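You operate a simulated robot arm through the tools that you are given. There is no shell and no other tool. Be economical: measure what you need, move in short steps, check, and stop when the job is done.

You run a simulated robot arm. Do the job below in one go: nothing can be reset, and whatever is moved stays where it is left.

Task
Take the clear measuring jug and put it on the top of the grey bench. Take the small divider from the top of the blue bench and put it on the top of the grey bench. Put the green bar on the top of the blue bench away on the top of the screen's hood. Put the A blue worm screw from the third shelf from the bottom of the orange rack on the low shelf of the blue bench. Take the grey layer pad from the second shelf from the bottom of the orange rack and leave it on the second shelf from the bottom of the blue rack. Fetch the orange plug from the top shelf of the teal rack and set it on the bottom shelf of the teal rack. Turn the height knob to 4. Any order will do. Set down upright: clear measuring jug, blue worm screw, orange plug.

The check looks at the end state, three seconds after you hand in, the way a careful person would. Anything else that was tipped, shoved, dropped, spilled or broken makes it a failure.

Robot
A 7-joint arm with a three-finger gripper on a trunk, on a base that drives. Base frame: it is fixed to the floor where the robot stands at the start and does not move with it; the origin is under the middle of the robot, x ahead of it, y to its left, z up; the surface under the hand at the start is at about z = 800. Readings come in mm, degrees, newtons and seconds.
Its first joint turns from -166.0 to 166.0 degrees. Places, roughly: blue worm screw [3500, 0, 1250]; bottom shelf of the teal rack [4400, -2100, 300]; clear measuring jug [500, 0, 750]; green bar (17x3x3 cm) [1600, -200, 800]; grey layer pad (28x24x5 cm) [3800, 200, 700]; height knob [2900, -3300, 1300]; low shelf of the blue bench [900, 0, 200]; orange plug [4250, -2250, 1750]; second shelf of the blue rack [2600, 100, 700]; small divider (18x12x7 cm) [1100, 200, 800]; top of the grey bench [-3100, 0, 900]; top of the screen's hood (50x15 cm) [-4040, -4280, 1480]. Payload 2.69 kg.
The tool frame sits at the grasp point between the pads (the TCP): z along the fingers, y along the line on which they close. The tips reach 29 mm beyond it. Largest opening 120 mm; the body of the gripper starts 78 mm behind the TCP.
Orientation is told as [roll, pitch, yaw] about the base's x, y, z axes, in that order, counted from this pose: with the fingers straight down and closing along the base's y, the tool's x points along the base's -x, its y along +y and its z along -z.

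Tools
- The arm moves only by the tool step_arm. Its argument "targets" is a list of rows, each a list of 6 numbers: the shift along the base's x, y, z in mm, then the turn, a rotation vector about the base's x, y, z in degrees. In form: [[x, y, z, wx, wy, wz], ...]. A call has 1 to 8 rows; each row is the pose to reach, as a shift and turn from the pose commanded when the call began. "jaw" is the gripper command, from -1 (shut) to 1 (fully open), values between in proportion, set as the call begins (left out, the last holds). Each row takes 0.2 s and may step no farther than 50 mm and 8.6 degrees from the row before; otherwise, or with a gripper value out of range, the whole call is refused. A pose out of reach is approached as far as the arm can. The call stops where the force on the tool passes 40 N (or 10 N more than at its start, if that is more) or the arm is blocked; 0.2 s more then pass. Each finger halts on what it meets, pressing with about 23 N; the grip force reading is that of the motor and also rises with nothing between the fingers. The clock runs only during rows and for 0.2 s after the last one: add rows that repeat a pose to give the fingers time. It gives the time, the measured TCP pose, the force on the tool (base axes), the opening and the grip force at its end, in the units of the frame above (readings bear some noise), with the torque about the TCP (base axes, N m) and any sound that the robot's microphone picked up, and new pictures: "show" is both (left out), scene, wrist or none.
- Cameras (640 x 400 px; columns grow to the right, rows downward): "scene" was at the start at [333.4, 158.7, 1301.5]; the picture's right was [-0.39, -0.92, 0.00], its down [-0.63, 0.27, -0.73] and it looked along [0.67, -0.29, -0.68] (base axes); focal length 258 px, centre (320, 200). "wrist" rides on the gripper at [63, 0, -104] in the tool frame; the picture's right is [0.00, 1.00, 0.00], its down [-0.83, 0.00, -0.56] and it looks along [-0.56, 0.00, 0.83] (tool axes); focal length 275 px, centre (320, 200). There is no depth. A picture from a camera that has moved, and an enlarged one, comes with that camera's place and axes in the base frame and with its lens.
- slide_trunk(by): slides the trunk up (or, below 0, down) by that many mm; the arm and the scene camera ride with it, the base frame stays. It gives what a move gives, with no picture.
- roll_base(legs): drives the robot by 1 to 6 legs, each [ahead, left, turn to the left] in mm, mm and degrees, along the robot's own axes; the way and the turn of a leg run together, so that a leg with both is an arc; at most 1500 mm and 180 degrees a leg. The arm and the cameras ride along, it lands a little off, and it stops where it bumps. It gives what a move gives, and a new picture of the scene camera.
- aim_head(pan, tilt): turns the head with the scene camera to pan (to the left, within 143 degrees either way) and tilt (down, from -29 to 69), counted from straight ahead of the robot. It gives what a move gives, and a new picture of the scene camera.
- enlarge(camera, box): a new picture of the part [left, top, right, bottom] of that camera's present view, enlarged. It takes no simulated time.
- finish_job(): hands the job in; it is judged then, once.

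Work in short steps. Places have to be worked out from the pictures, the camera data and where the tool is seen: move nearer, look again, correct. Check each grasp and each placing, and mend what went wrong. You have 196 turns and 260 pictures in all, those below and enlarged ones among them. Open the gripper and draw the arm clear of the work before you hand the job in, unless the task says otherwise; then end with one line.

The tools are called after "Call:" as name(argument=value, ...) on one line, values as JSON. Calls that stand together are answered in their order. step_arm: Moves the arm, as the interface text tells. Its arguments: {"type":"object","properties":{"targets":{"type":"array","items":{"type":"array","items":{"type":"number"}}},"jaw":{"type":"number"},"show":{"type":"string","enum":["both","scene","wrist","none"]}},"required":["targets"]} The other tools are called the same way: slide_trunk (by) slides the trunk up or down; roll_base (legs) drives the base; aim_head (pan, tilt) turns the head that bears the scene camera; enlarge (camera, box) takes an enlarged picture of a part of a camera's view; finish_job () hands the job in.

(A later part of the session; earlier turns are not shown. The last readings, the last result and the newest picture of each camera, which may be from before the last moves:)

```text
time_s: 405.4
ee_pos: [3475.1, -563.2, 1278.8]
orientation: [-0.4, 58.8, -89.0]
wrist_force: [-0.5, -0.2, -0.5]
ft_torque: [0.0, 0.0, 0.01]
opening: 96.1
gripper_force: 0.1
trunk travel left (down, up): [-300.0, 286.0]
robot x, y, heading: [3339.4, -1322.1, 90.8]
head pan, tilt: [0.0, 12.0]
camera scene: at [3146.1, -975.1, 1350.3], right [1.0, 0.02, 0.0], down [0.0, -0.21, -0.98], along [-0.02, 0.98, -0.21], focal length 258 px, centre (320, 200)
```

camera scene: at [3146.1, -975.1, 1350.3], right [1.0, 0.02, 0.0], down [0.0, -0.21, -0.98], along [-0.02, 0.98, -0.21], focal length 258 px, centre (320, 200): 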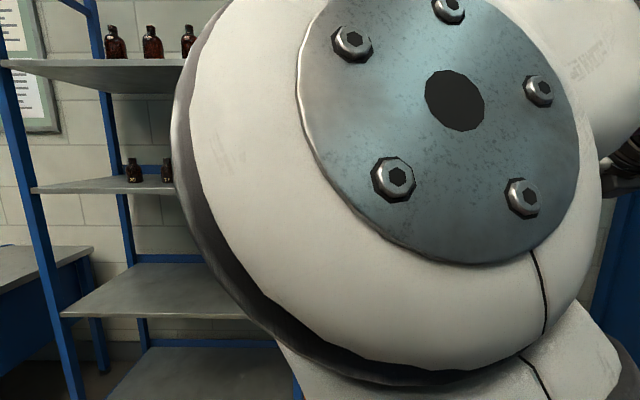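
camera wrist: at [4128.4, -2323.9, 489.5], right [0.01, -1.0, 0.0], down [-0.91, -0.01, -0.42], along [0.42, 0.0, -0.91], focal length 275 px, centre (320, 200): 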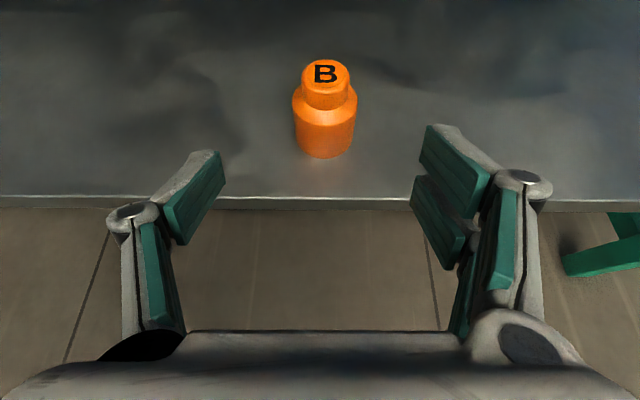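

The elbow has swung in front of the head camera. I look with the wrist camera instead.

Call:
step_arm(targets=[[0, 0, 0, -7, 0, 0], [0, 0, 0, -14, 0, 0]], show="wrist")

```text
time_s: 406.0
ee_pos: [3474.3, -565.2, 1278.8]
orientation: [-0.7, 44.6, -89.4]
wrist_force: [-0.3, 0.3, -0.2]
ft_torque: [-0.01, 0.0, -0.02]
opening: 96.0
gripper_force: 0.1
trunk travel left (down, up): [-300.0, 286.0]
robot x, y, heading: [3339.0, -1322.2, 91.3]
head pan, tilt: [0.0, 12.0]
camera wrist: at [3476.8, -593.6, 1398.3], right [1.0, 0.02, 0.0], down [0.02, -0.98, -0.19], along [-0.01, 0.19, -0.98], focal length 275 px, centre (320, 200)
```

wrist: 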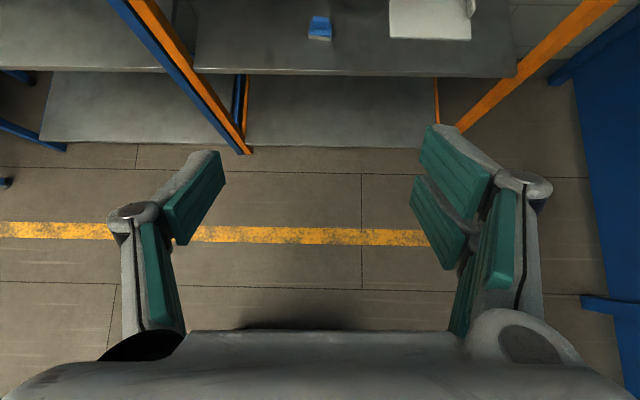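

That tilted it down. I tilt up instead to see the third shelf.

Call:
step_arm(targets=[[0, 0, 0, 8.5, 0, 0], [0, 0, 0, 17, 0, 0], [0, 0, 0, 25.5, 0, 0], [0, 0, 0, 34, 0, 0], [0, 0, 0, 42, 0, 0]], show="wrist")

```text
time_s: 407.2
ee_pos: [3474.8, -563.5, 1279.5]
orientation: [9.2, 86.9, -79.6]
wrist_force: [-0.4, -0.6, 0.4]
ft_torque: [-0.03, 0.02, -0.03]
opening: 96.3
gripper_force: 0.1
trunk travel left (down, up): [-300.0, 286.0]
robot x, y, heading: [3343.5, -1319.8, 90.9]
head pan, tilt: [0.0, 12.0]
camera wrist: at [3477.0, -665.5, 1348.6], right [1.0, 0.02, 0.01], down [0.02, -0.6, -0.8], along [-0.01, 0.8, -0.6], focal length 275 px, centre (320, 200)
```

wrist: 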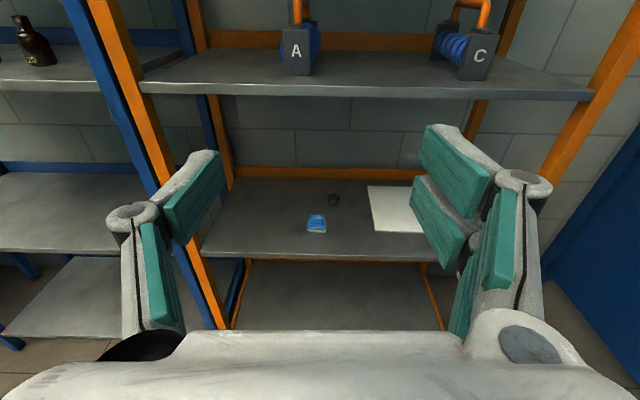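

The worm screw A stands on the third shelf at about (3406,~110), with an orange handle on top. I enlarge it.

Call:
step_arm(targets=[[0, 0, 15, 5, 0, 0], [0, 0, 30, 13, 0, 0]], show="none")

Call:
enlarge(camera="wrist", box=[220, 0, 380, 100])

Call:
enlarge(camera="wrist", box=[0, 0, 640, 400])

```text
time_s: 407.8
ee_pos: [3474.4, -563.8, 1308.9]
orientation: [175.9, 80.1, 86.8]
wrist_force: [-0.1, 0.1, 0.1]
ft_torque: [0.02, -0.03, 0.02]
opening: 96.0
gripper_force: 0.1
trunk travel left (down, up): [-300.0, 286.0]
robot x, y, heading: [3339.0, -1317.6, 91.0]
head pan, tilt: [0.0, 12.0]
```

```text
4.00 times, centred on (300, 50) of wrist
camera zoom: at [3476.9, -678.7, 1354.2], right [1.0, 0.02, 0.02], down [0.02, -0.41, -0.91], along [-0.01, 0.91, -0.41], focal length 1101 px, centre (400, 800)
```

zoom: 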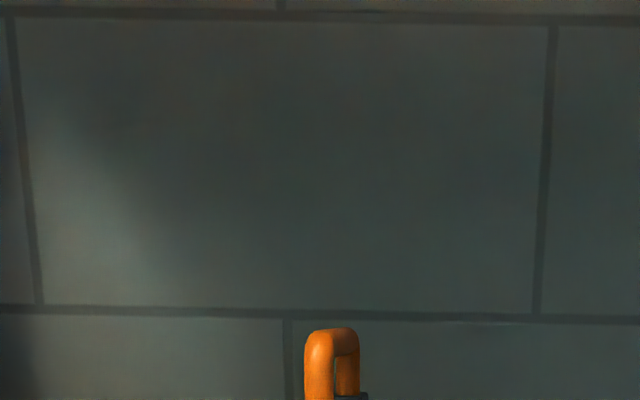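

```text
1.00 times, centred on (320, 200) of wrist (not enlarged: the box is as wide or as high as the picture)
camera zoom: at [3476.9, -678.7, 1354.2], right [1.0, 0.02, 0.02], down [0.02, -0.41, -0.91], along [-0.01, 0.91, -0.41], focal length 275 px, centre (320, 200)
```

zoom: 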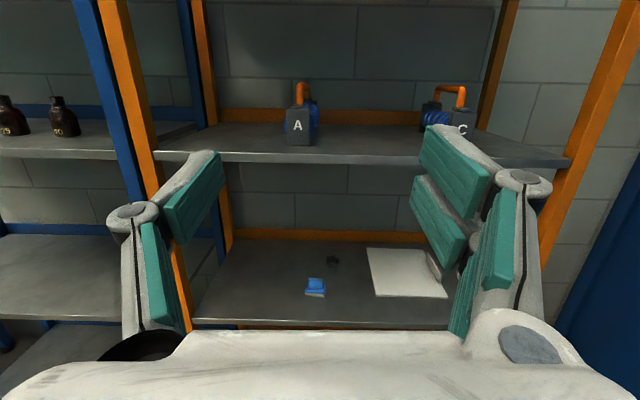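

Call:
enlarge(camera="wrist", box=[250, 65, 370, 165])

```text
4.00 times, centred on (310, 115) of wrist
camera zoom: at [3476.9, -678.7, 1354.2], right [1.0, 0.02, 0.02], down [0.02, -0.41, -0.91], along [-0.01, 0.91, -0.41], focal length 1101 px, centre (360, 540)
```

zoom: 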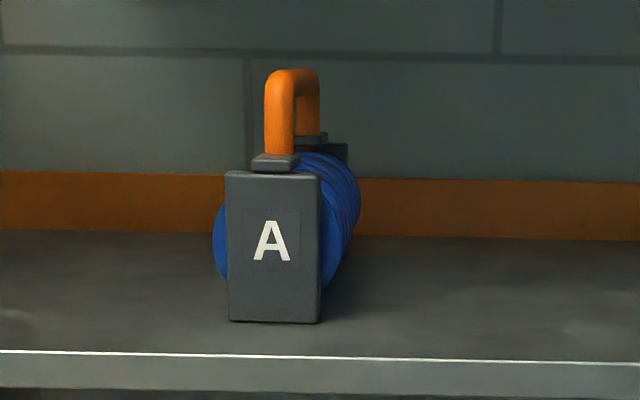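

The screw: two dark end blocks (~59 wide, 94 high) with an orange bridge handle on top (bar ≈18 mm, z≈1331), axis roughly along y. I'll grip the handle bar from the front. I level the tool (10° down), align, and roll 400 mm closer.

Call:
step_arm(targets=[[-12, 0, 8, -7, 0, 0], [-25, 0, 16, -14, 0, 0], [-40, 0, 24, -20, 0, 0], [-50, 0, 26, -20, 0, 0]], jaw=0.2, show="none")

Call:
roll_base(legs=[[400, 0, -1]])

Call:
step_arm(targets=[[0, 0, 0, 0, 0, 0]], show="wrist")

```text
time_s: 408.8
ee_pos: [3424.6, -564.2, 1334.3]
orientation: [1.7, 79.7, -87.2]
wrist_force: [0.3, 0.6, -0.1]
ft_torque: [0.01, 0.0, 0.0]
opening: 72.1
gripper_force: 0.1
trunk travel left (down, up): [-300.0, 286.0]
robot x, y, heading: [3342.5, -1322.2, 91.2]
head pan, tilt: [0.0, 12.0]
```

```text
time_s: 411.3
ee_pos: [3435.5, -166.9, 1334.4]
orientation: [1.7, 79.8, -88.2]
wrist_force: [0.4, -0.4, -0.4]
ft_torque: [-0.02, 0.0, 0.04]
opening: 72.1
gripper_force: 0.1
trunk travel left (down, up): [-300.0, 286.0]
robot x, y, heading: [3337.8, -919.1, 89.6]
head pan, tilt: [0.0, 12.0]
camera scene: at [3149.2, -571.3, 1350.3], right [1.0, 0.0, 0.0], down [0.0, -0.21, -0.98], along [0.0, 0.98, -0.21], focal length 258 px, centre (320, 200)
```

scene: 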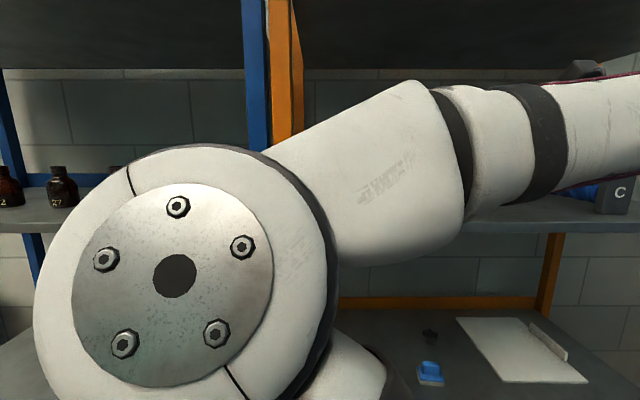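

```text
time_s: 411.7
ee_pos: [3435.6, -165.3, 1334.5]
orientation: [1.8, 79.9, -88.3]
wrist_force: [-0.3, 0.3, -0.1]
ft_torque: [-0.01, -0.01, -0.03]
opening: 71.8
gripper_force: 0.1
trunk travel left (down, up): [-300.0, 286.0]
robot x, y, heading: [3337.9, -924.3, 90.0]
head pan, tilt: [0.0, 12.0]
camera wrist: at [3436.5, -257.7, 1415.9], right [1.0, 0.0, 0.01], down [0.01, -0.69, -0.72], along [0.01, 0.72, -0.69], focal length 275 px, centre (320, 200)
```

wrist: 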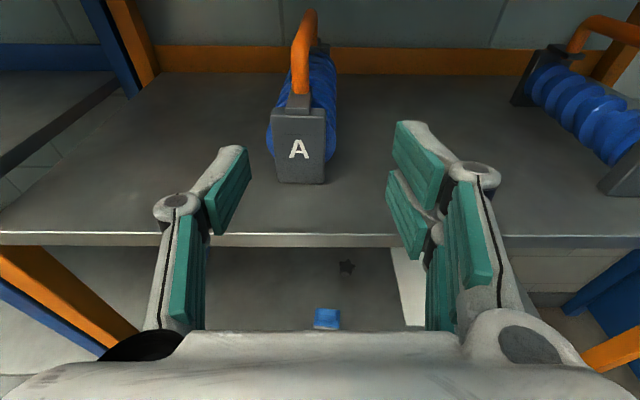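

Refined: shelf z≈1200, blocks y≈-5…205, handle bar mid ≈(3428,100), top ≈1340. I tilt to 24° down, yaw -7°, lift to 1350, then roll 150 mm nearer.

Call:
step_arm(targets=[[-6, 0, 10, -5, 0, 0], [-12, 0, 18, -10, 0, 0], [-16, 0, 20, -14, 0, 0]], show="none")

Call:
step_arm(targets=[[0, 0, 0, 0, 0, -3.5], [0, 0, 0, 0, 0, -7]], show="none")

Call:
roll_base(legs=[[140, 0, 0]])

Call:
step_arm(targets=[[0, 0, 0, 0, 0, 0]], show="wrist")

```text
time_s: 412.5
ee_pos: [3419.7, -166.3, 1354.4]
orientation: [0.7, 65.7, -89.2]
wrist_force: [-0.5, 1.0, -0.2]
ft_torque: [-0.01, -0.03, 0.01]
opening: 71.8
gripper_force: 0.1
trunk travel left (down, up): [-300.0, 286.0]
robot x, y, heading: [3335.9, -922.4, 89.9]
head pan, tilt: [0.0, 12.0]
```

```text
time_s: 413.1
ee_pos: [3420.2, -165.5, 1354.6]
orientation: [0.5, 65.9, -96.3]
wrist_force: [-0.3, 0.2, 0.3]
ft_torque: [-0.02, 0.0, 0.02]
opening: 72.1
gripper_force: 0.1
trunk travel left (down, up): [-300.0, 286.0]
robot x, y, heading: [3337.1, -922.4, 89.8]
head pan, tilt: [0.0, 12.0]
```

```text
time_s: 414.4
ee_pos: [3420.5, -25.7, 1354.7]
orientation: [0.7, 66.0, -96.3]
wrist_force: [0.0, -0.6, 0.8]
ft_torque: [0.0, 0.0, 0.01]
opening: 72.0
gripper_force: 0.0
trunk travel left (down, up): [-300.0, 286.0]
robot x, y, heading: [3337.7, -777.6, 90.3]
head pan, tilt: [0.0, 12.0]
camera scene: at [3149.5, -431.4, 1350.3], right [1.0, 0.0, 0.0], down [0.0, -0.21, -0.98], along [0.0, 0.98, -0.21], focal length 258 px, centre (320, 200)
```

scene: 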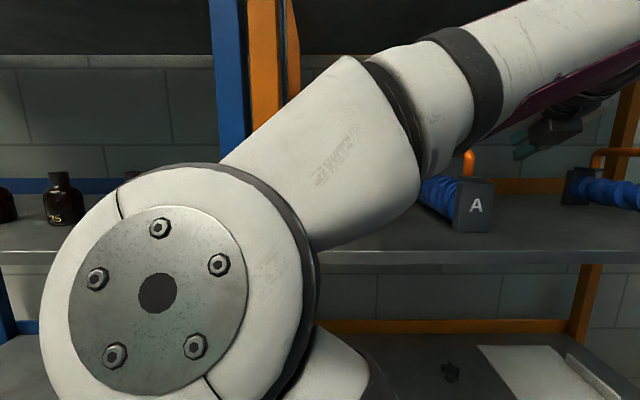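

```text
time_s: 414.8
ee_pos: [3419.7, -24.5, 1354.1]
orientation: [0.5, 65.7, -96.4]
wrist_force: [0.6, 0.4, 0.6]
ft_torque: [-0.01, 0.0, 0.01]
opening: 72.2
gripper_force: 0.0
trunk travel left (down, up): [-300.0, 286.0]
robot x, y, heading: [3337.5, -781.9, 90.0]
head pan, tilt: [0.0, 12.0]
camera wrist: at [3412.6, -94.9, 1455.3], right [0.99, -0.12, 0.01], down [-0.1, -0.84, -0.53], along [0.07, 0.53, -0.85], focal length 275 px, centre (320, 200)
```

wrist: 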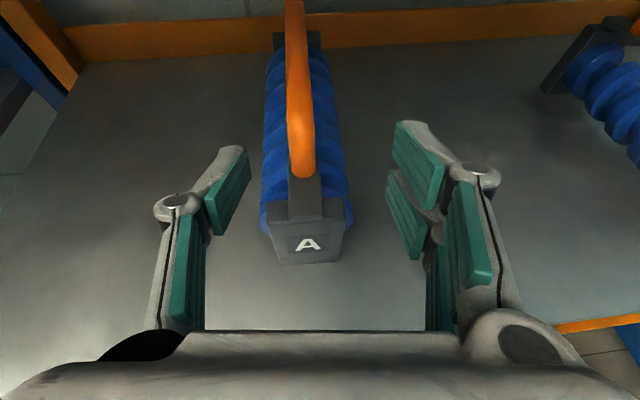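

The handle lies between the fingers; its middle is ≈(3420,98). I move forward above it, then down 21 mm.

Call:
step_arm(targets=[[0, 40, 0, 0, 0, 0], [0, 80, 0, 0, 0, 0], [0, 115, 0, 0, 0, 0], [0, 122, -8, 0, 0, 0], [0, 122, -16, 0, 0, 0], [0, 122, -21, 0, 0, 0]], show="wrist")

```text
time_s: 416.2
ee_pos: [3420.8, 98.0, 1332.6]
orientation: [0.7, 65.8, -96.2]
wrist_force: [0.4, -0.4, 0.1]
ft_torque: [0.02, 0.0, -0.04]
opening: 72.0
gripper_force: 0.0
trunk travel left (down, up): [-300.0, 286.0]
robot x, y, heading: [3339.1, -778.1, 90.0]
head pan, tilt: [0.0, 12.0]
camera wrist: at [3414.0, 27.3, 1433.5], right [0.99, -0.12, 0.01], down [-0.1, -0.84, -0.53], along [0.07, 0.53, -0.85], focal length 275 px, centre (320, 200)
```

wrist: 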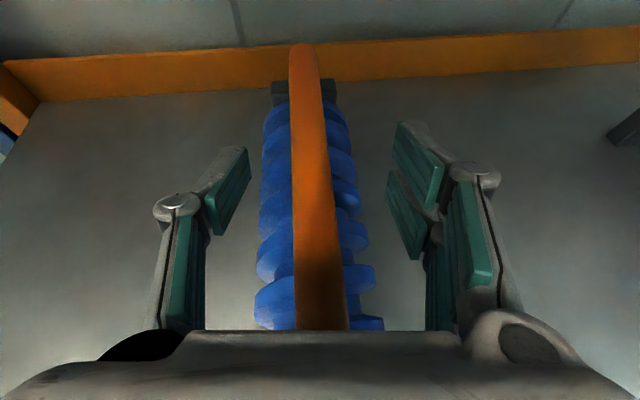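

The TCP is at mid-handle. I close and lift slightly.

Call:
step_arm(targets=[[0, 0, 0, 0, 0, 0], [0, 0, 0, 0, 0, 0], [0, 0, 0, 0, 0, 0]], jaw=-1, show="none")

Call:
step_arm(targets=[[0, 0, 10, 0, 0, 0], [0, 0, 25, 0, 0, 0], [0, 0, 40, 0, 0, 0], [0, 0, 40, 0, 0, 0]], show="wrist")

```text
time_s: 417.0
ee_pos: [3422.0, 96.8, 1331.6]
orientation: [0.6, 65.8, -96.2]
wrist_force: [-1.0, 1.2, 0.1]
ft_torque: [0.06, -0.01, 0.36]
opening: 17.6
gripper_force: 23.6
trunk travel left (down, up): [-300.0, 286.0]
robot x, y, heading: [3337.1, -782.2, 89.8]
head pan, tilt: [0.0, 12.0]
```

```text
time_s: 418.0
ee_pos: [3420.5, 96.1, 1372.0]
orientation: [0.7, 65.8, -96.2]
wrist_force: [0.1, -0.3, -12.0]
ft_torque: [-0.28, 0.05, 0.02]
opening: 17.3
gripper_force: 23.4
trunk travel left (down, up): [-300.0, 286.0]
robot x, y, heading: [3335.7, -780.7, 89.9]
head pan, tilt: [0.0, 12.0]
camera wrist: at [3413.0, 27.4, 1472.8], right [0.99, -0.12, 0.01], down [-0.1, -0.84, -0.53], along [0.07, 0.52, -0.85], focal length 275 px, centre (320, 200)
```

wrist: 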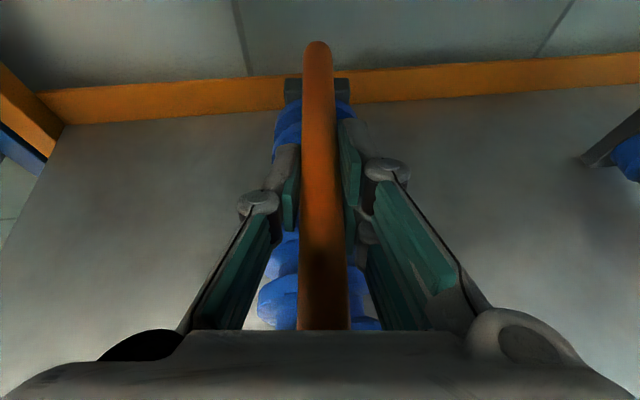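

The screw is held (≈1.2 kg), its bottom 132 mm below the TCP. I back out and drive left to the blue bench, staying clear of the post at (790,-1600).

Call:
roll_base(legs=[[-430, 0, 0], [0, 1050, 0], [0, 1050, 0]])

Call:
aim_head(pan=0, tilt=40)

```text
time_s: 430.7
ee_pos: [1300.4, -346.6, 1371.5]
orientation: [0.6, 65.7, -95.7]
wrist_force: [0.0, 0.2, -12.5]
ft_torque: [-0.23, 0.08, 0.01]
opening: 17.3
gripper_force: 23.0
trunk travel left (down, up): [-300.0, 286.0]
robot x, y, heading: [1222.1, -1228.2, 90.6]
head pan, tilt: [0.0, 12.0]
camera scene: at [1034.1, -876.5, 1350.2], right [1.0, 0.01, 0.0], down [0.0, -0.21, -0.98], along [-0.01, 0.98, -0.21], focal length 258 px, centre (320, 200)
```

scene: 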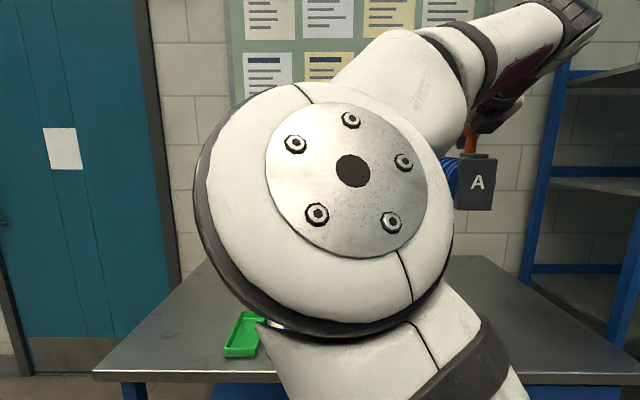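

```text
time_s: 431.6
ee_pos: [1300.1, -345.6, 1372.7]
orientation: [0.6, 65.7, -95.7]
wrist_force: [0.2, 0.1, -12.1]
ft_torque: [-0.21, 0.04, 0.0]
opening: 17.4
gripper_force: 22.8
trunk travel left (down, up): [-300.0, 286.0]
robot x, y, heading: [1223.0, -1224.1, 90.6]
head pan, tilt: [0.0, 40.0]
camera scene: at [1034.1, -884.7, 1305.8], right [1.0, 0.01, 0.0], down [0.01, -0.64, -0.77], along [-0.01, 0.77, -0.64], focal length 258 px, centre (320, 200)
```

scene: 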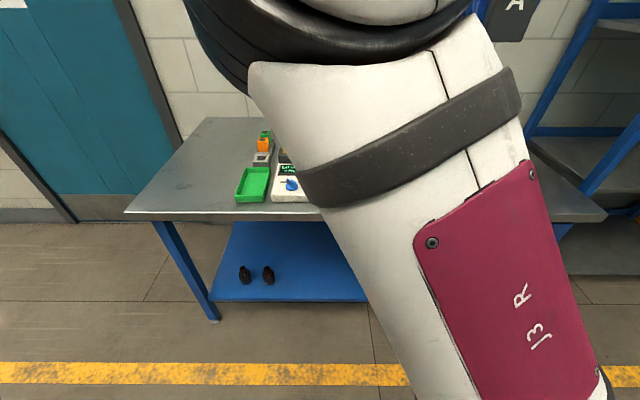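

Before lowering I back off so the arm can come down in front of the bench, then lower trunk and arm.

Call:
roll_base(legs=[[-380, 0, 0]])

Call:
slide_trunk(by=-300)

Call:
step_arm(targets=[[0, 0, -48, 0, 0, 0], [0, 0, -96, 0, 0, 0], [0, 0, -144, 0, 0, 0], [0, 0, -192, 0, 0, 0], [0, 0, -240, 0, 0, 0], [0, 0, -288, 0, 0, 0], [0, 0, -336, 0, 0, 0], [0, 0, -384, 0, 0, 0]], show="scene")

```text
time_s: 434.1
ee_pos: [1300.0, -731.5, 1371.6]
orientation: [0.7, 65.7, -95.6]
wrist_force: [0.5, 0.6, -11.8]
ft_torque: [-0.28, 0.04, -0.02]
opening: 17.0
gripper_force: 23.2
trunk travel left (down, up): [-300.0, 286.0]
robot x, y, heading: [1232.5, -1606.0, 90.5]
head pan, tilt: [0.0, 40.0]
camera scene: at [1037.0, -1268.7, 1305.7], right [1.0, 0.01, 0.0], down [0.01, -0.64, -0.77], along [-0.01, 0.77, -0.64], focal length 258 px, centre (320, 200)
```

scene: 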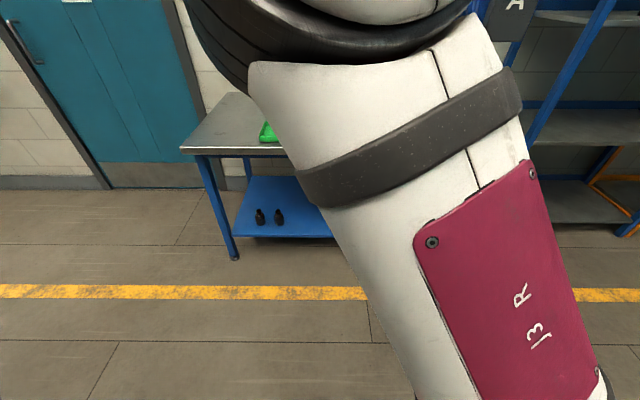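

```text
time_s: 437.1
ee_pos: [1302.0, -730.7, 1072.4]
orientation: [0.5, 65.7, -95.5]
wrist_force: [0.5, -0.1, -12.1]
ft_torque: [-0.23, 0.03, -0.01]
opening: 17.5
gripper_force: 22.6
trunk travel left (down, up): [0.0, 586.0]
robot x, y, heading: [1228.1, -1610.3, 90.7]
head pan, tilt: [0.0, 40.0]
```

```text
time_s: 438.9
ee_pos: [1301.1, -731.1, 687.4]
orientation: [0.7, 65.7, -95.4]
wrist_force: [0.5, -0.7, -12.2]
ft_torque: [-0.27, -0.01, 0.01]
opening: 17.2
gripper_force: 22.4
trunk travel left (down, up): [0.0, 586.0]
robot x, y, heading: [1229.0, -1610.2, 90.8]
head pan, tilt: [0.0, 40.0]
camera scene: at [1036.5, -1228.1, 1006.3], right [1.0, 0.01, 0.0], down [0.01, -0.64, -0.77], along [-0.01, 0.77, -0.64], focal length 258 px, centre (320, 200)
```

scene: 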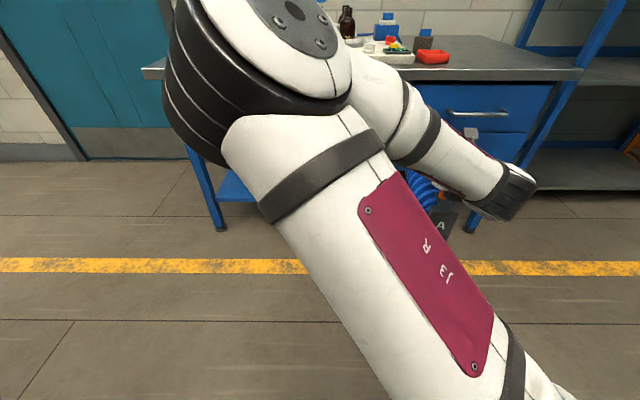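

Going on down, extending forward and moving left toward x≈1130.

Call:
step_arm(targets=[[-15, 10, -42, 0, 0, 0], [-30, 22, -84, 0, 0, 0], [-45, 36, -126, 0, 0, 0], [-60, 54, -166, 0, 0, 0], [-75, 74, -206, 0, 0, 0], [-90, 96, -242, 0, 0, 0], [-105, 120, -278, 0, 0, 0], [-120, 145, -306, 0, 0, 0]], show="scene")

```text
time_s: 440.6
ee_pos: [1182.8, -586.5, 381.1]
orientation: [0.6, 65.8, -95.7]
wrist_force: [1.2, 1.2, -11.1]
ft_torque: [-0.29, 0.01, 0.03]
opening: 17.2
gripper_force: 22.7
trunk travel left (down, up): [0.0, 586.0]
robot x, y, heading: [1228.0, -1608.1, 90.8]
head pan, tilt: [0.0, 40.0]
camera scene: at [1036.6, -1228.0, 1006.2], right [1.0, 0.01, 0.0], down [0.01, -0.64, -0.77], along [-0.01, 0.77, -0.64], focal length 258 px, centre (320, 200)
```

scene: 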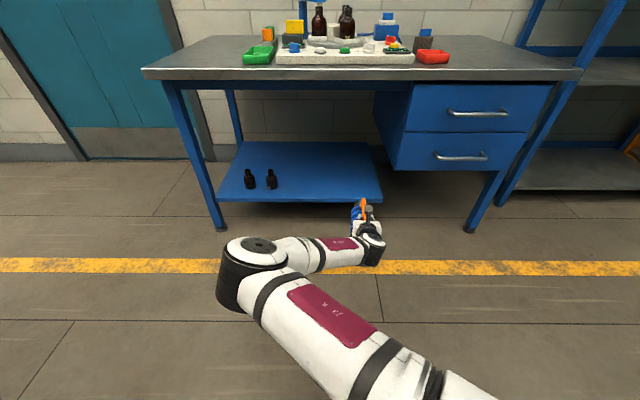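

The elbow is low now, so the arm fits under the bench. Shelf front edge is y≈-258. I roll forward 455 mm and 40 left to bring the screw over the shelf.

Call:
roll_base(legs=[[250, 40, 0]])

Call:
roll_base(legs=[[205, 0, 0]])

Call:
step_arm(targets=[[0, 0, 0, 0, 0, 0]], show="wrist")

```text
time_s: 442.5
ee_pos: [1142.9, -334.5, 380.3]
orientation: [0.7, 65.7, -95.9]
wrist_force: [0.0, 0.1, -13.1]
ft_torque: [-0.26, 0.04, 0.0]
opening: 17.3
gripper_force: 23.0
trunk travel left (down, up): [0.0, 586.0]
robot x, y, heading: [1187.8, -1358.3, 90.4]
head pan, tilt: [0.0, 40.0]
camera scene: at [995.1, -975.7, 1006.2], right [1.0, 0.01, 0.0], down [0.0, -0.64, -0.77], along [0.0, 0.77, -0.64], focal length 258 px, centre (320, 200)
```

scene: 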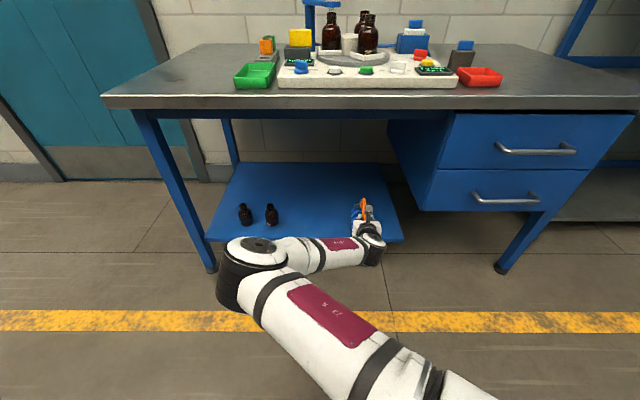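

```text
time_s: 444.1
ee_pos: [1142.2, -129.5, 379.6]
orientation: [0.7, 65.7, -95.7]
wrist_force: [0.0, -0.1, -12.7]
ft_torque: [-0.27, 0.02, -0.03]
opening: 17.6
gripper_force: 22.9
trunk travel left (down, up): [0.0, 586.0]
robot x, y, heading: [1185.2, -1153.1, 90.5]
head pan, tilt: [0.0, 40.0]
camera scene: at [993.8, -771.0, 1006.2], right [1.0, 0.01, 0.0], down [0.0, -0.64, -0.77], along [0.0, 0.77, -0.64], focal length 258 px, centre (320, 200)
```

scene: 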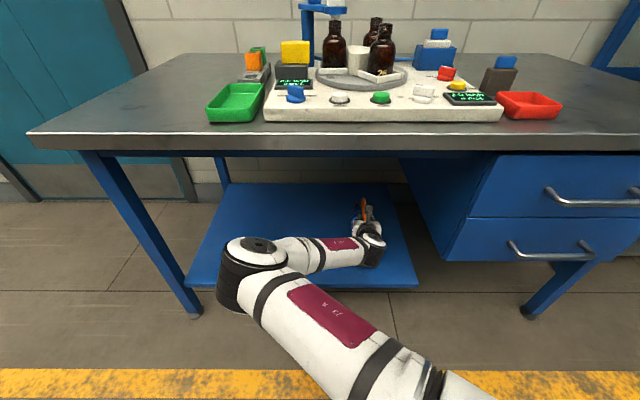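

```text
time_s: 444.5
ee_pos: [1142.8, -131.2, 379.5]
orientation: [0.8, 65.4, -95.8]
wrist_force: [1.2, -0.1, -11.8]
ft_torque: [-0.27, 0.03, 0.02]
opening: 17.3
gripper_force: 23.3
trunk travel left (down, up): [0.0, 586.0]
robot x, y, heading: [1186.8, -1152.3, 90.1]
head pan, tilt: [0.0, 40.0]
camera wrist: at [1135.1, -199.4, 480.1], right [0.99, -0.11, 0.01], down [-0.09, -0.85, -0.53], along [0.07, 0.52, -0.85], focal length 275 px, centre (320, 200)
```

wrist: 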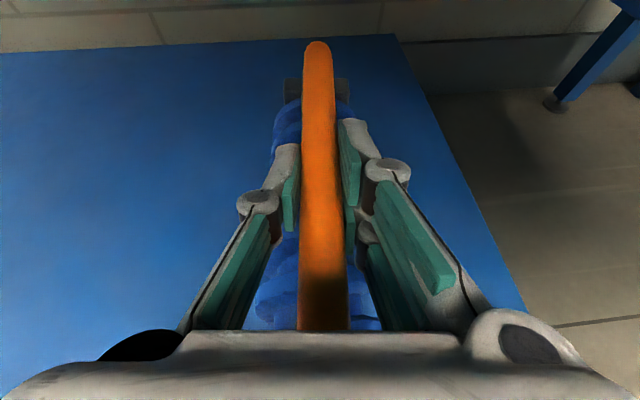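

Screw is over the blue shelf (right edge ≈1330, well clear). I lower until it stands.

Call:
step_arm(targets=[[0, 0, -15, 0, 0, 0], [0, 0, -28, 0, 0, 0], [0, 0, -36, 0, 0, 0], [0, 0, -42, 0, 0, 0], [0, 0, -47, 0, 0, 0], [0, 0, -52, 0, 0, 0], [0, 0, -57, 0, 0, 0], [0, 0, -62, 0, 0, 0]], show="none")

```text
time_s: 446.0
ee_pos: [1143.2, -127.7, 333.7]
orientation: [0.7, 66.2, -95.9]
wrist_force: [0.4, -2.5, 11.2]
ft_torque: [0.78, -0.44, -0.08]
opening: 15.7
gripper_force: 23.8
trunk travel left (down, up): [0.0, 586.0]
robot x, y, heading: [1185.3, -1151.2, 90.4]
head pan, tilt: [0.0, 40.0]
stopped in row 7: the force on the tool passed its limit at 51 N (the readings are from after the stop); the commanded pose is now the measured one
```

It stands (contact at z 334). I open and withdraw along the tool axis.

Call:
step_arm(targets=[[0, 0, 0, 0, 0, 0], [0, 0, 0, 0, 0, 0], [0, 0, 0, 0, 0, 0]], jaw=0.2, show="wrist")

Call:
step_arm(targets=[[0, 0, 15, 0, 0, 0], [-3, -35, 25, 0, 0, 0], [-6, -75, 40, 0, 0, 0], [-9, -115, 55, 0, 0, 0]], show="wrist")

```text
time_s: 446.8
ee_pos: [1142.8, -128.6, 331.5]
orientation: [0.6, 66.2, -95.8]
wrist_force: [-0.4, -0.3, 0.2]
ft_torque: [0.0, 0.01, 0.01]
opening: 71.9
gripper_force: 0.0
trunk travel left (down, up): [0.0, 586.0]
robot x, y, heading: [1185.7, -1155.6, 90.2]
head pan, tilt: [0.0, 40.0]
camera wrist: at [1135.4, -198.6, 432.2], right [0.99, -0.11, 0.01], down [-0.09, -0.84, -0.53], along [0.07, 0.53, -0.84], focal length 275 px, centre (320, 200)
```

wrist: 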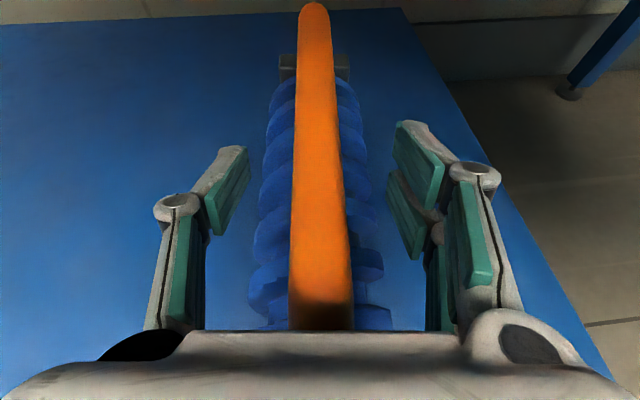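

```text
time_s: 447.8
ee_pos: [1133.5, -243.2, 385.6]
orientation: [0.7, 66.1, -95.9]
wrist_force: [0.3, -0.3, 0.2]
ft_torque: [-0.01, -0.05, 0.05]
opening: 72.1
gripper_force: 0.0
trunk travel left (down, up): [0.0, 586.0]
robot x, y, heading: [1186.5, -1153.2, 90.2]
head pan, tilt: [0.0, 40.0]
camera wrist: at [1126.8, -313.1, 486.5], right [0.99, -0.11, 0.01], down [-0.09, -0.84, -0.53], along [0.07, 0.53, -0.85], focal length 275 px, centre (320, 200)
```

wrist: 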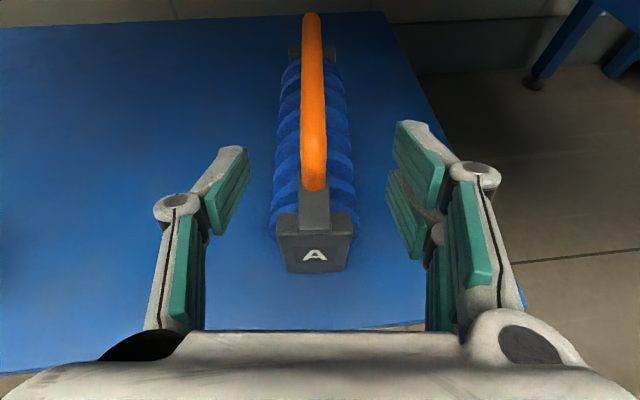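

The screw A stands upright on the low shelf. Next the grey pad: I back out, raise, and drive to the orange rack.

Call:
roll_base(legs=[[-400, 0, 0], [0, -1250, 0], [0, -1200, 0]])

Call:
slide_trunk(by=300)

Call:
step_arm(targets=[[20, -20, 45, 0, 0, 0], [40, -40, 90, 0, 0, 0], [55, -60, 135, 0, 0, 0], [70, -80, 180, 0, 0, 0], [85, -100, 225, 0, 0, 0], [100, -120, 265, 0, 0, 0]])

```text
time_s: 461.9
ee_pos: [3595.9, -632.3, 385.4]
orientation: [0.9, 66.1, -96.2]
wrist_force: [0.2, 0.0, -0.6]
ft_torque: [0.0, 0.0, -0.04]
opening: 72.0
gripper_force: 0.0
trunk travel left (down, up): [0.0, 586.0]
robot x, y, heading: [3639.4, -1544.2, 90.0]
head pan, tilt: [0.0, 40.0]
camera scene: at [3453.1, -1160.2, 1006.4], right [1.0, 0.0, 0.0], down [0.0, -0.64, -0.77], along [0.0, 0.77, -0.64], focal length 258 px, centre (320, 200)
```

scene: 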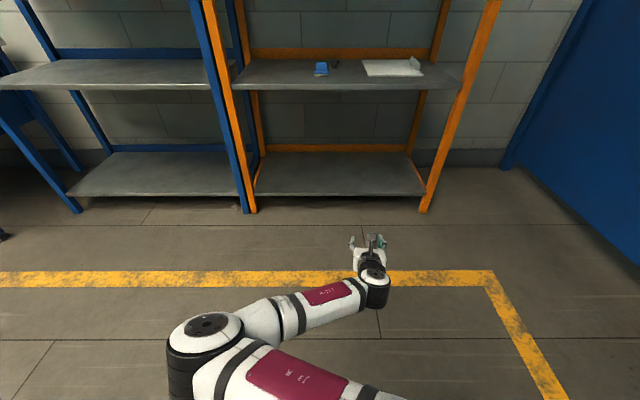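

```text
time_s: 464.9
ee_pos: [3596.7, -631.4, 686.4]
orientation: [0.8, 66.1, -96.2]
wrist_force: [-1.0, -0.3, -0.4]
ft_torque: [0.01, 0.03, 0.01]
opening: 71.9
gripper_force: 0.0
trunk travel left (down, up): [-300.0, 286.0]
robot x, y, heading: [3640.9, -1541.2, 89.9]
head pan, tilt: [0.0, 40.0]
```

```text
refused: row 1 steps farther than a row can; nothing moved
```

The pad lies on the second shelf (z≈692) at x≈3657–3900, y≈45+, with a raised part at its right. I raise the hand and roll closer for a wrist view.

Call:
step_arm(targets=[[20, 0, 40, 0, 0, 0], [40, 0, 80, 0, 0, 0], [65, 0, 115, 0, 0, 0], [90, 0, 150, 0, 0, 0], [115, 0, 185, 0, 0, 0], [140, 0, 220, 0, 0, 0], [165, 0, 255, 0, 0, 0], [190, 0, 280, 0, 0, 0]], show="none")

Call:
roll_base(legs=[[420, 0, 0]])

Call:
step_arm(targets=[[0, 0, 0, 0, 0, 0]], show="wrist")

```text
time_s: 466.7
ee_pos: [3786.5, -632.4, 963.3]
orientation: [0.8, 66.0, -96.1]
wrist_force: [-0.3, 0.7, 0.0]
ft_torque: [0.04, -0.01, -0.03]
opening: 72.0
gripper_force: 0.1
trunk travel left (down, up): [-300.0, 286.0]
robot x, y, heading: [3639.9, -1542.1, 90.3]
head pan, tilt: [0.0, 40.0]
```

```text
time_s: 469.2
ee_pos: [3781.1, -212.3, 964.1]
orientation: [0.8, 66.1, -95.9]
wrist_force: [-0.7, -0.5, -0.9]
ft_torque: [-0.04, -0.02, 0.03]
opening: 72.1
gripper_force: 0.1
trunk travel left (down, up): [-300.0, 286.0]
robot x, y, heading: [3641.2, -1123.4, 90.5]
head pan, tilt: [0.0, 40.0]
camera scene: at [3450.1, -782.3, 1305.9], right [1.0, 0.01, 0.0], down [0.0, -0.64, -0.77], along [0.0, 0.77, -0.64], focal length 258 px, centre (320, 200)
```

scene: 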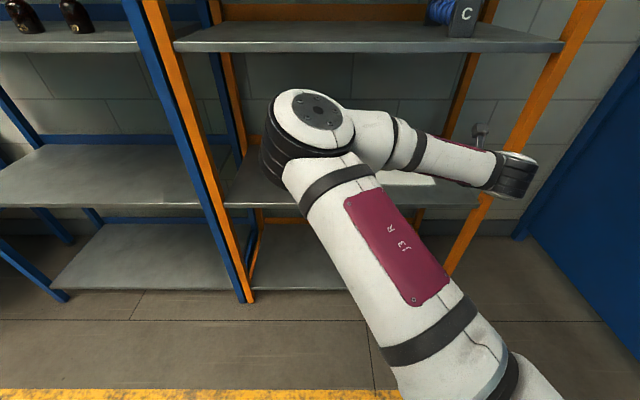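

```text
time_s: 469.6
ee_pos: [3781.8, -212.0, 963.7]
orientation: [0.7, 66.1, -95.8]
wrist_force: [-0.2, -0.5, -0.4]
ft_torque: [0.0, 0.0, 0.01]
opening: 72.0
gripper_force: 0.1
trunk travel left (down, up): [-300.0, 286.0]
robot x, y, heading: [3644.5, -1123.7, 90.4]
head pan, tilt: [0.0, 40.0]
camera wrist: at [3773.9, -282.2, 1064.5], right [0.99, -0.11, 0.01], down [-0.09, -0.84, -0.53], along [0.07, 0.53, -0.85], focal length 275 px, centre (320, 200)
```

wrist: 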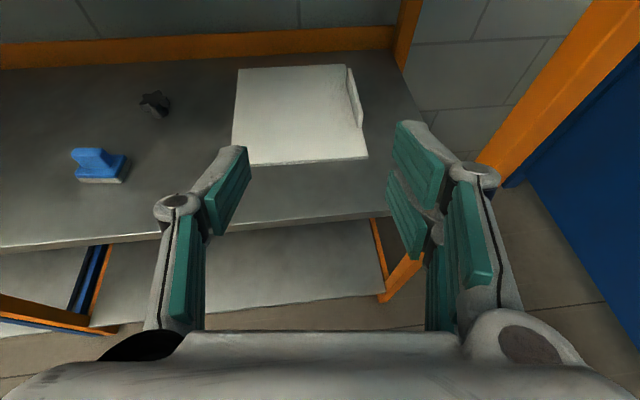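

Call:
enlarge(camera="wrist", box=[220, 50, 380, 180])

```text
3.08 times, centred on (300, 115) of wrist
camera zoom: at [3773.9, -282.2, 1064.5], right [0.99, -0.11, 0.01], down [-0.09, -0.84, -0.53], along [0.07, 0.53, -0.85], focal length 847 px, centre (382, 462)
```

zoom: 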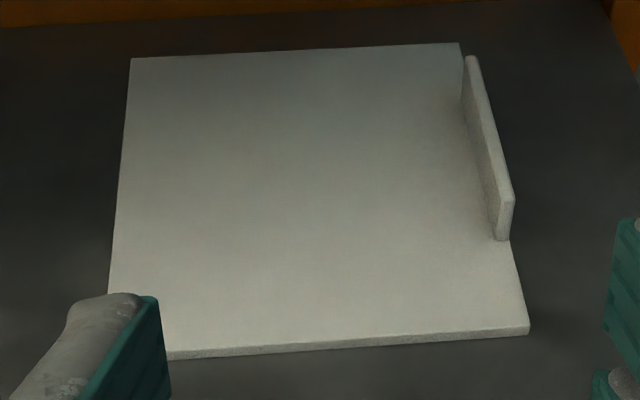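

The pad has an upturned tab along its right edge (x≈3893, y 95–225, top z≈740). I'll pinch the tab. I lower the hand in front of the rack, tilt to 50° down, and square the yaw.

Call:
step_arm(targets=[[0, -20, -40, -6.5, 0, 0], [0, -40, -80, -13, 0, 0], [0, -50, -120, -19.5, 0, 0], [0, -50, -155, -26, 0, 0]], show="none")

Call:
step_arm(targets=[[-10, 20, -5, 0, 0, 3], [-20, 50, -10, 0, 0, 5.8], [-20, 80, -10, 0, 0, 5.8]], show="scene")

```text
time_s: 470.6
ee_pos: [3780.1, -263.7, 807.3]
orientation: [4.1, 40.1, -93.1]
wrist_force: [0.5, 0.1, 0.5]
ft_torque: [0.0, -0.03, 0.02]
opening: 72.1
gripper_force: 0.0
trunk travel left (down, up): [-300.0, 286.0]
robot x, y, heading: [3639.2, -1120.5, 90.4]
head pan, tilt: [0.0, 40.0]
```

```text
time_s: 471.4
ee_pos: [3762.7, -182.8, 799.3]
orientation: [4.1, 40.2, -87.3]
wrist_force: [0.5, 0.8, 0.3]
ft_torque: [0.0, 0.02, 0.01]
opening: 72.0
gripper_force: 0.0
trunk travel left (down, up): [-300.0, 286.0]
robot x, y, heading: [3639.1, -1123.9, 90.2]
head pan, tilt: [0.0, 40.0]
camera scene: at [3450.1, -782.4, 1305.9], right [1.0, 0.01, 0.0], down [0.0, -0.64, -0.77], along [0.0, 0.77, -0.64], focal length 258 px, centre (320, 200)
```

scene: 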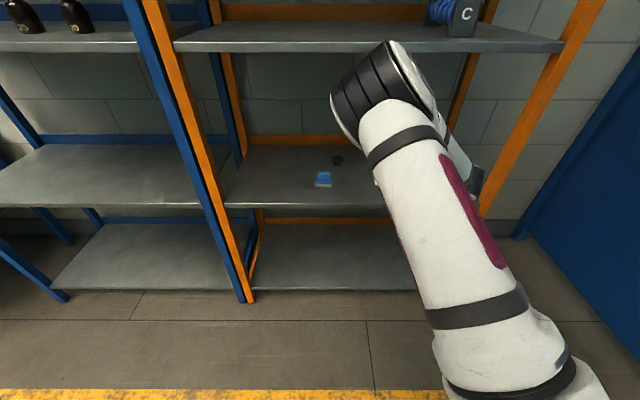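

The elbow is at third-shelf height; lowering the trunk by 300 and raising the hand back brings it lower.

Call:
slide_trunk(by=-300)

Call:
step_arm(targets=[[0, 0, 45, 0, 0, 0], [0, 0, 90, 0, 0, 0], [0, 0, 135, 0, 0, 0], [0, 0, 180, 0, 0, 0], [0, 0, 225, 0, 0, 0], [0, 0, 265, 0, 0, 0], [0, 0, 290, 0, 0, 0]], show="scene")

```text
time_s: 474.4
ee_pos: [3763.0, -181.7, 499.1]
orientation: [4.1, 40.2, -87.4]
wrist_force: [0.4, -0.5, 0.0]
ft_torque: [0.04, -0.04, -0.01]
opening: 72.1
gripper_force: 0.0
trunk travel left (down, up): [0.0, 586.0]
robot x, y, heading: [3641.3, -1127.1, 90.5]
head pan, tilt: [0.0, 40.0]
```

```text
time_s: 476.0
ee_pos: [3762.7, -183.1, 788.8]
orientation: [4.1, 40.1, -87.3]
wrist_force: [-0.7, -0.9, -0.6]
ft_torque: [-0.04, 0.02, 0.0]
opening: 71.9
gripper_force: 0.0
trunk travel left (down, up): [0.0, 586.0]
robot x, y, heading: [3645.9, -1122.6, 90.0]
head pan, tilt: [0.0, 40.0]
camera scene: at [3450.0, -741.4, 1006.4], right [1.0, 0.01, 0.0], down [0.0, -0.64, -0.77], along [0.0, 0.77, -0.64], focal length 258 px, centre (320, 200)
```

scene: 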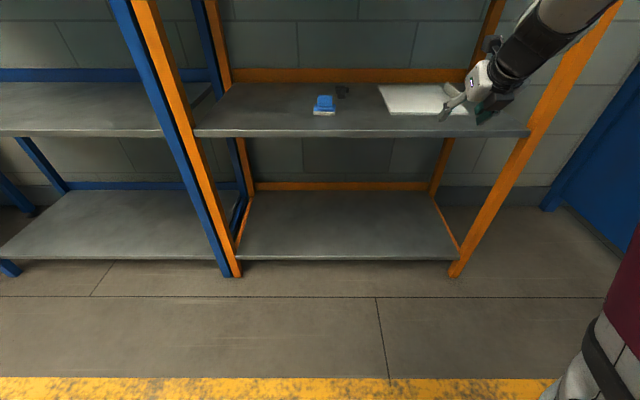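

Now the elbow went to the right and lower, and the view is clear. I extend the hand 70 mm, then roll 130 right and 200 forward, and check.

Call:
step_arm(targets=[[0, 35, 0, 0, 0, 0], [0, 70, 0, 0, 0, 0]], show="none")

Call:
roll_base(legs=[[0, -125, 0], [180, 0, 0]])

Call:
step_arm(targets=[[0, 0, 0, 0, 0, 0]], show="wrist")

```text
time_s: 476.6
ee_pos: [3763.0, -110.3, 787.9]
orientation: [4.2, 40.1, -87.3]
wrist_force: [1.1, -0.2, 0.7]
ft_torque: [-0.04, 0.01, -0.02]
opening: 72.0
gripper_force: 0.0
trunk travel left (down, up): [0.0, 586.0]
robot x, y, heading: [3636.3, -1122.5, 90.6]
head pan, tilt: [0.0, 40.0]
```

```text
time_s: 479.0
ee_pos: [3888.2, 69.9, 787.8]
orientation: [4.0, 40.2, -87.4]
wrist_force: [-0.7, 0.0, -0.6]
ft_torque: [0.01, -0.02, 0.01]
opening: 71.8
gripper_force: 0.0
trunk travel left (down, up): [0.0, 586.0]
robot x, y, heading: [3764.5, -939.1, 90.1]
head pan, tilt: [0.0, 40.0]
camera scene: at [3573.5, -559.7, 1006.4], right [1.0, 0.0, 0.0], down [0.0, -0.64, -0.77], along [0.0, 0.77, -0.64], focal length 258 px, centre (320, 200)
```

scene: 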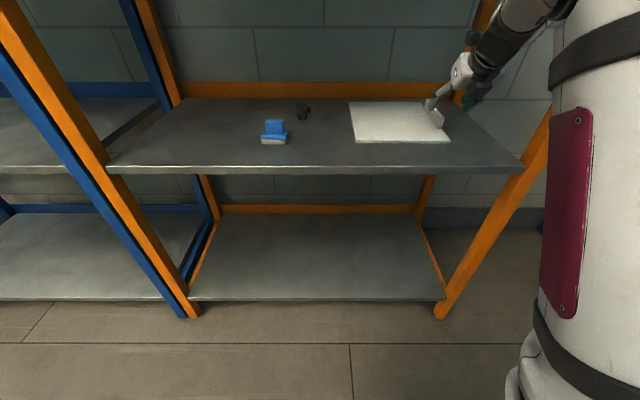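

```text
time_s: 479.4
ee_pos: [3887.2, 70.4, 786.5]
orientation: [4.1, 40.2, -87.4]
wrist_force: [0.6, 0.0, 0.7]
ft_torque: [0.0, -0.01, 0.03]
opening: 72.0
gripper_force: 0.0
trunk travel left (down, up): [0.0, 586.0]
robot x, y, heading: [3762.9, -942.7, 90.1]
head pan, tilt: [0.0, 40.0]
camera wrist: at [3882.2, 50.0, 908.5], right [1.0, 0.0, 0.06], down [0.01, -0.99, -0.11], along [0.06, 0.11, -0.99], focal length 275 px, centre (320, 200)
```

wrist: 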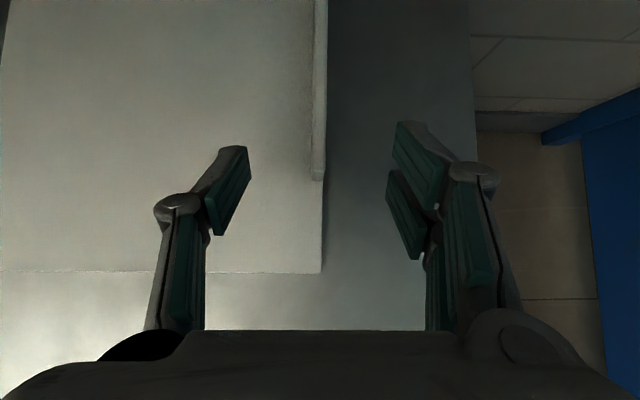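

The tab is right under: x≈3892, front end y≈88. I roll 80 mm forward, level the closing axis (+3.4°), then check.

Call:
roll_base(legs=[[80, 0, 0]])

Call:
step_arm(targets=[[2, 0, -8, 0, 1.7, 0], [4, 0, -15, 0, 3.4, 0]], show="wrist")

```text
time_s: 480.5
ee_pos: [3887.8, 152.4, 787.8]
orientation: [4.1, 40.2, -87.4]
wrist_force: [-0.1, -0.7, -0.3]
ft_torque: [-0.02, 0.02, -0.02]
opening: 72.1
gripper_force: 0.2
trunk travel left (down, up): [0.0, 586.0]
robot x, y, heading: [3763.2, -863.3, 90.2]
head pan, tilt: [0.0, 40.0]
camera scene: at [3573.2, -478.0, 1006.4], right [1.0, 0.0, 0.0], down [0.0, -0.64, -0.77], along [0.0, 0.77, -0.64], focal length 258 px, centre (320, 200)
```

scene: 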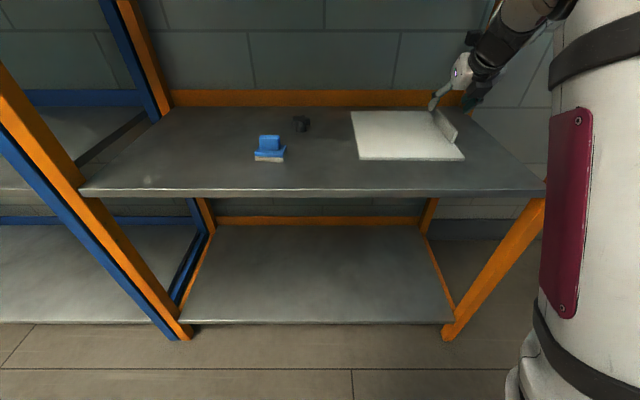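

```text
time_s: 481.1
ee_pos: [3891.2, 151.9, 771.2]
orientation: [-0.4, 40.4, -90.3]
wrist_force: [1.1, 0.7, -0.6]
ft_torque: [0.02, 0.0, -0.03]
opening: 71.9
gripper_force: 0.2
trunk travel left (down, up): [0.0, 586.0]
robot x, y, heading: [3760.5, -857.2, 90.0]
head pan, tilt: [0.0, 40.0]
camera wrist: at [3892.9, 132.0, 893.0], right [1.0, 0.0, 0.0], down [0.0, -0.99, -0.11], along [0.0, 0.11, -0.99], focal length 275 px, centre (320, 200)
```

wrist: 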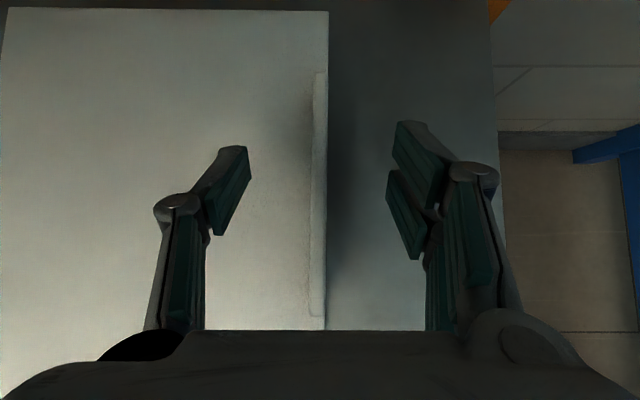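

Centred on the tab (mid y≈156). I lower to z≈737 and close.

Call:
step_arm(targets=[[0, 2, -15, 0, 0, 0], [0, 3, -28, 0, 0, 0], [0, 3, -34, 0, 0, 0], [0, 3, -34, 0, 0, 0]], show="none")

Call:
step_arm(targets=[[0, 0, 0, 0, 0, 0], [0, 0, 0, 0, 0, 0], [0, 0, 0, 0, 0, 0]], jaw=-1, show="wrist")

```text
time_s: 482.1
ee_pos: [3892.5, 155.3, 738.5]
orientation: [-0.4, 40.2, -90.3]
wrist_force: [0.0, 0.0, -0.1]
ft_torque: [-0.04, 0.02, -0.01]
opening: 72.0
gripper_force: 0.0
trunk travel left (down, up): [0.0, 586.0]
robot x, y, heading: [3767.2, -859.8, 90.4]
head pan, tilt: [0.0, 40.0]
```

```text
time_s: 482.9
ee_pos: [3891.6, 155.4, 737.4]
orientation: [-0.3, 40.2, -90.3]
wrist_force: [0.5, -0.3, 0.0]
ft_torque: [0.06, -0.08, 0.05]
opening: 8.9
gripper_force: 23.3
trunk travel left (down, up): [0.0, 586.0]
robot x, y, heading: [3763.8, -860.8, 90.2]
head pan, tilt: [0.0, 40.0]
camera wrist: at [3893.3, 134.9, 859.5], right [1.0, 0.0, 0.0], down [0.0, -0.99, -0.11], along [0.0, 0.11, -0.99], focal length 275 px, centre (320, 200)
```

wrist: 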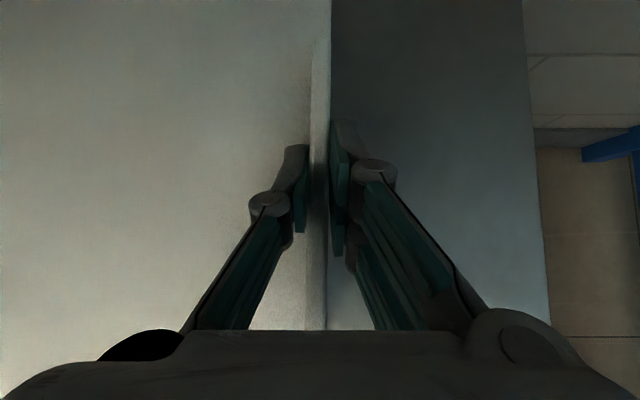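

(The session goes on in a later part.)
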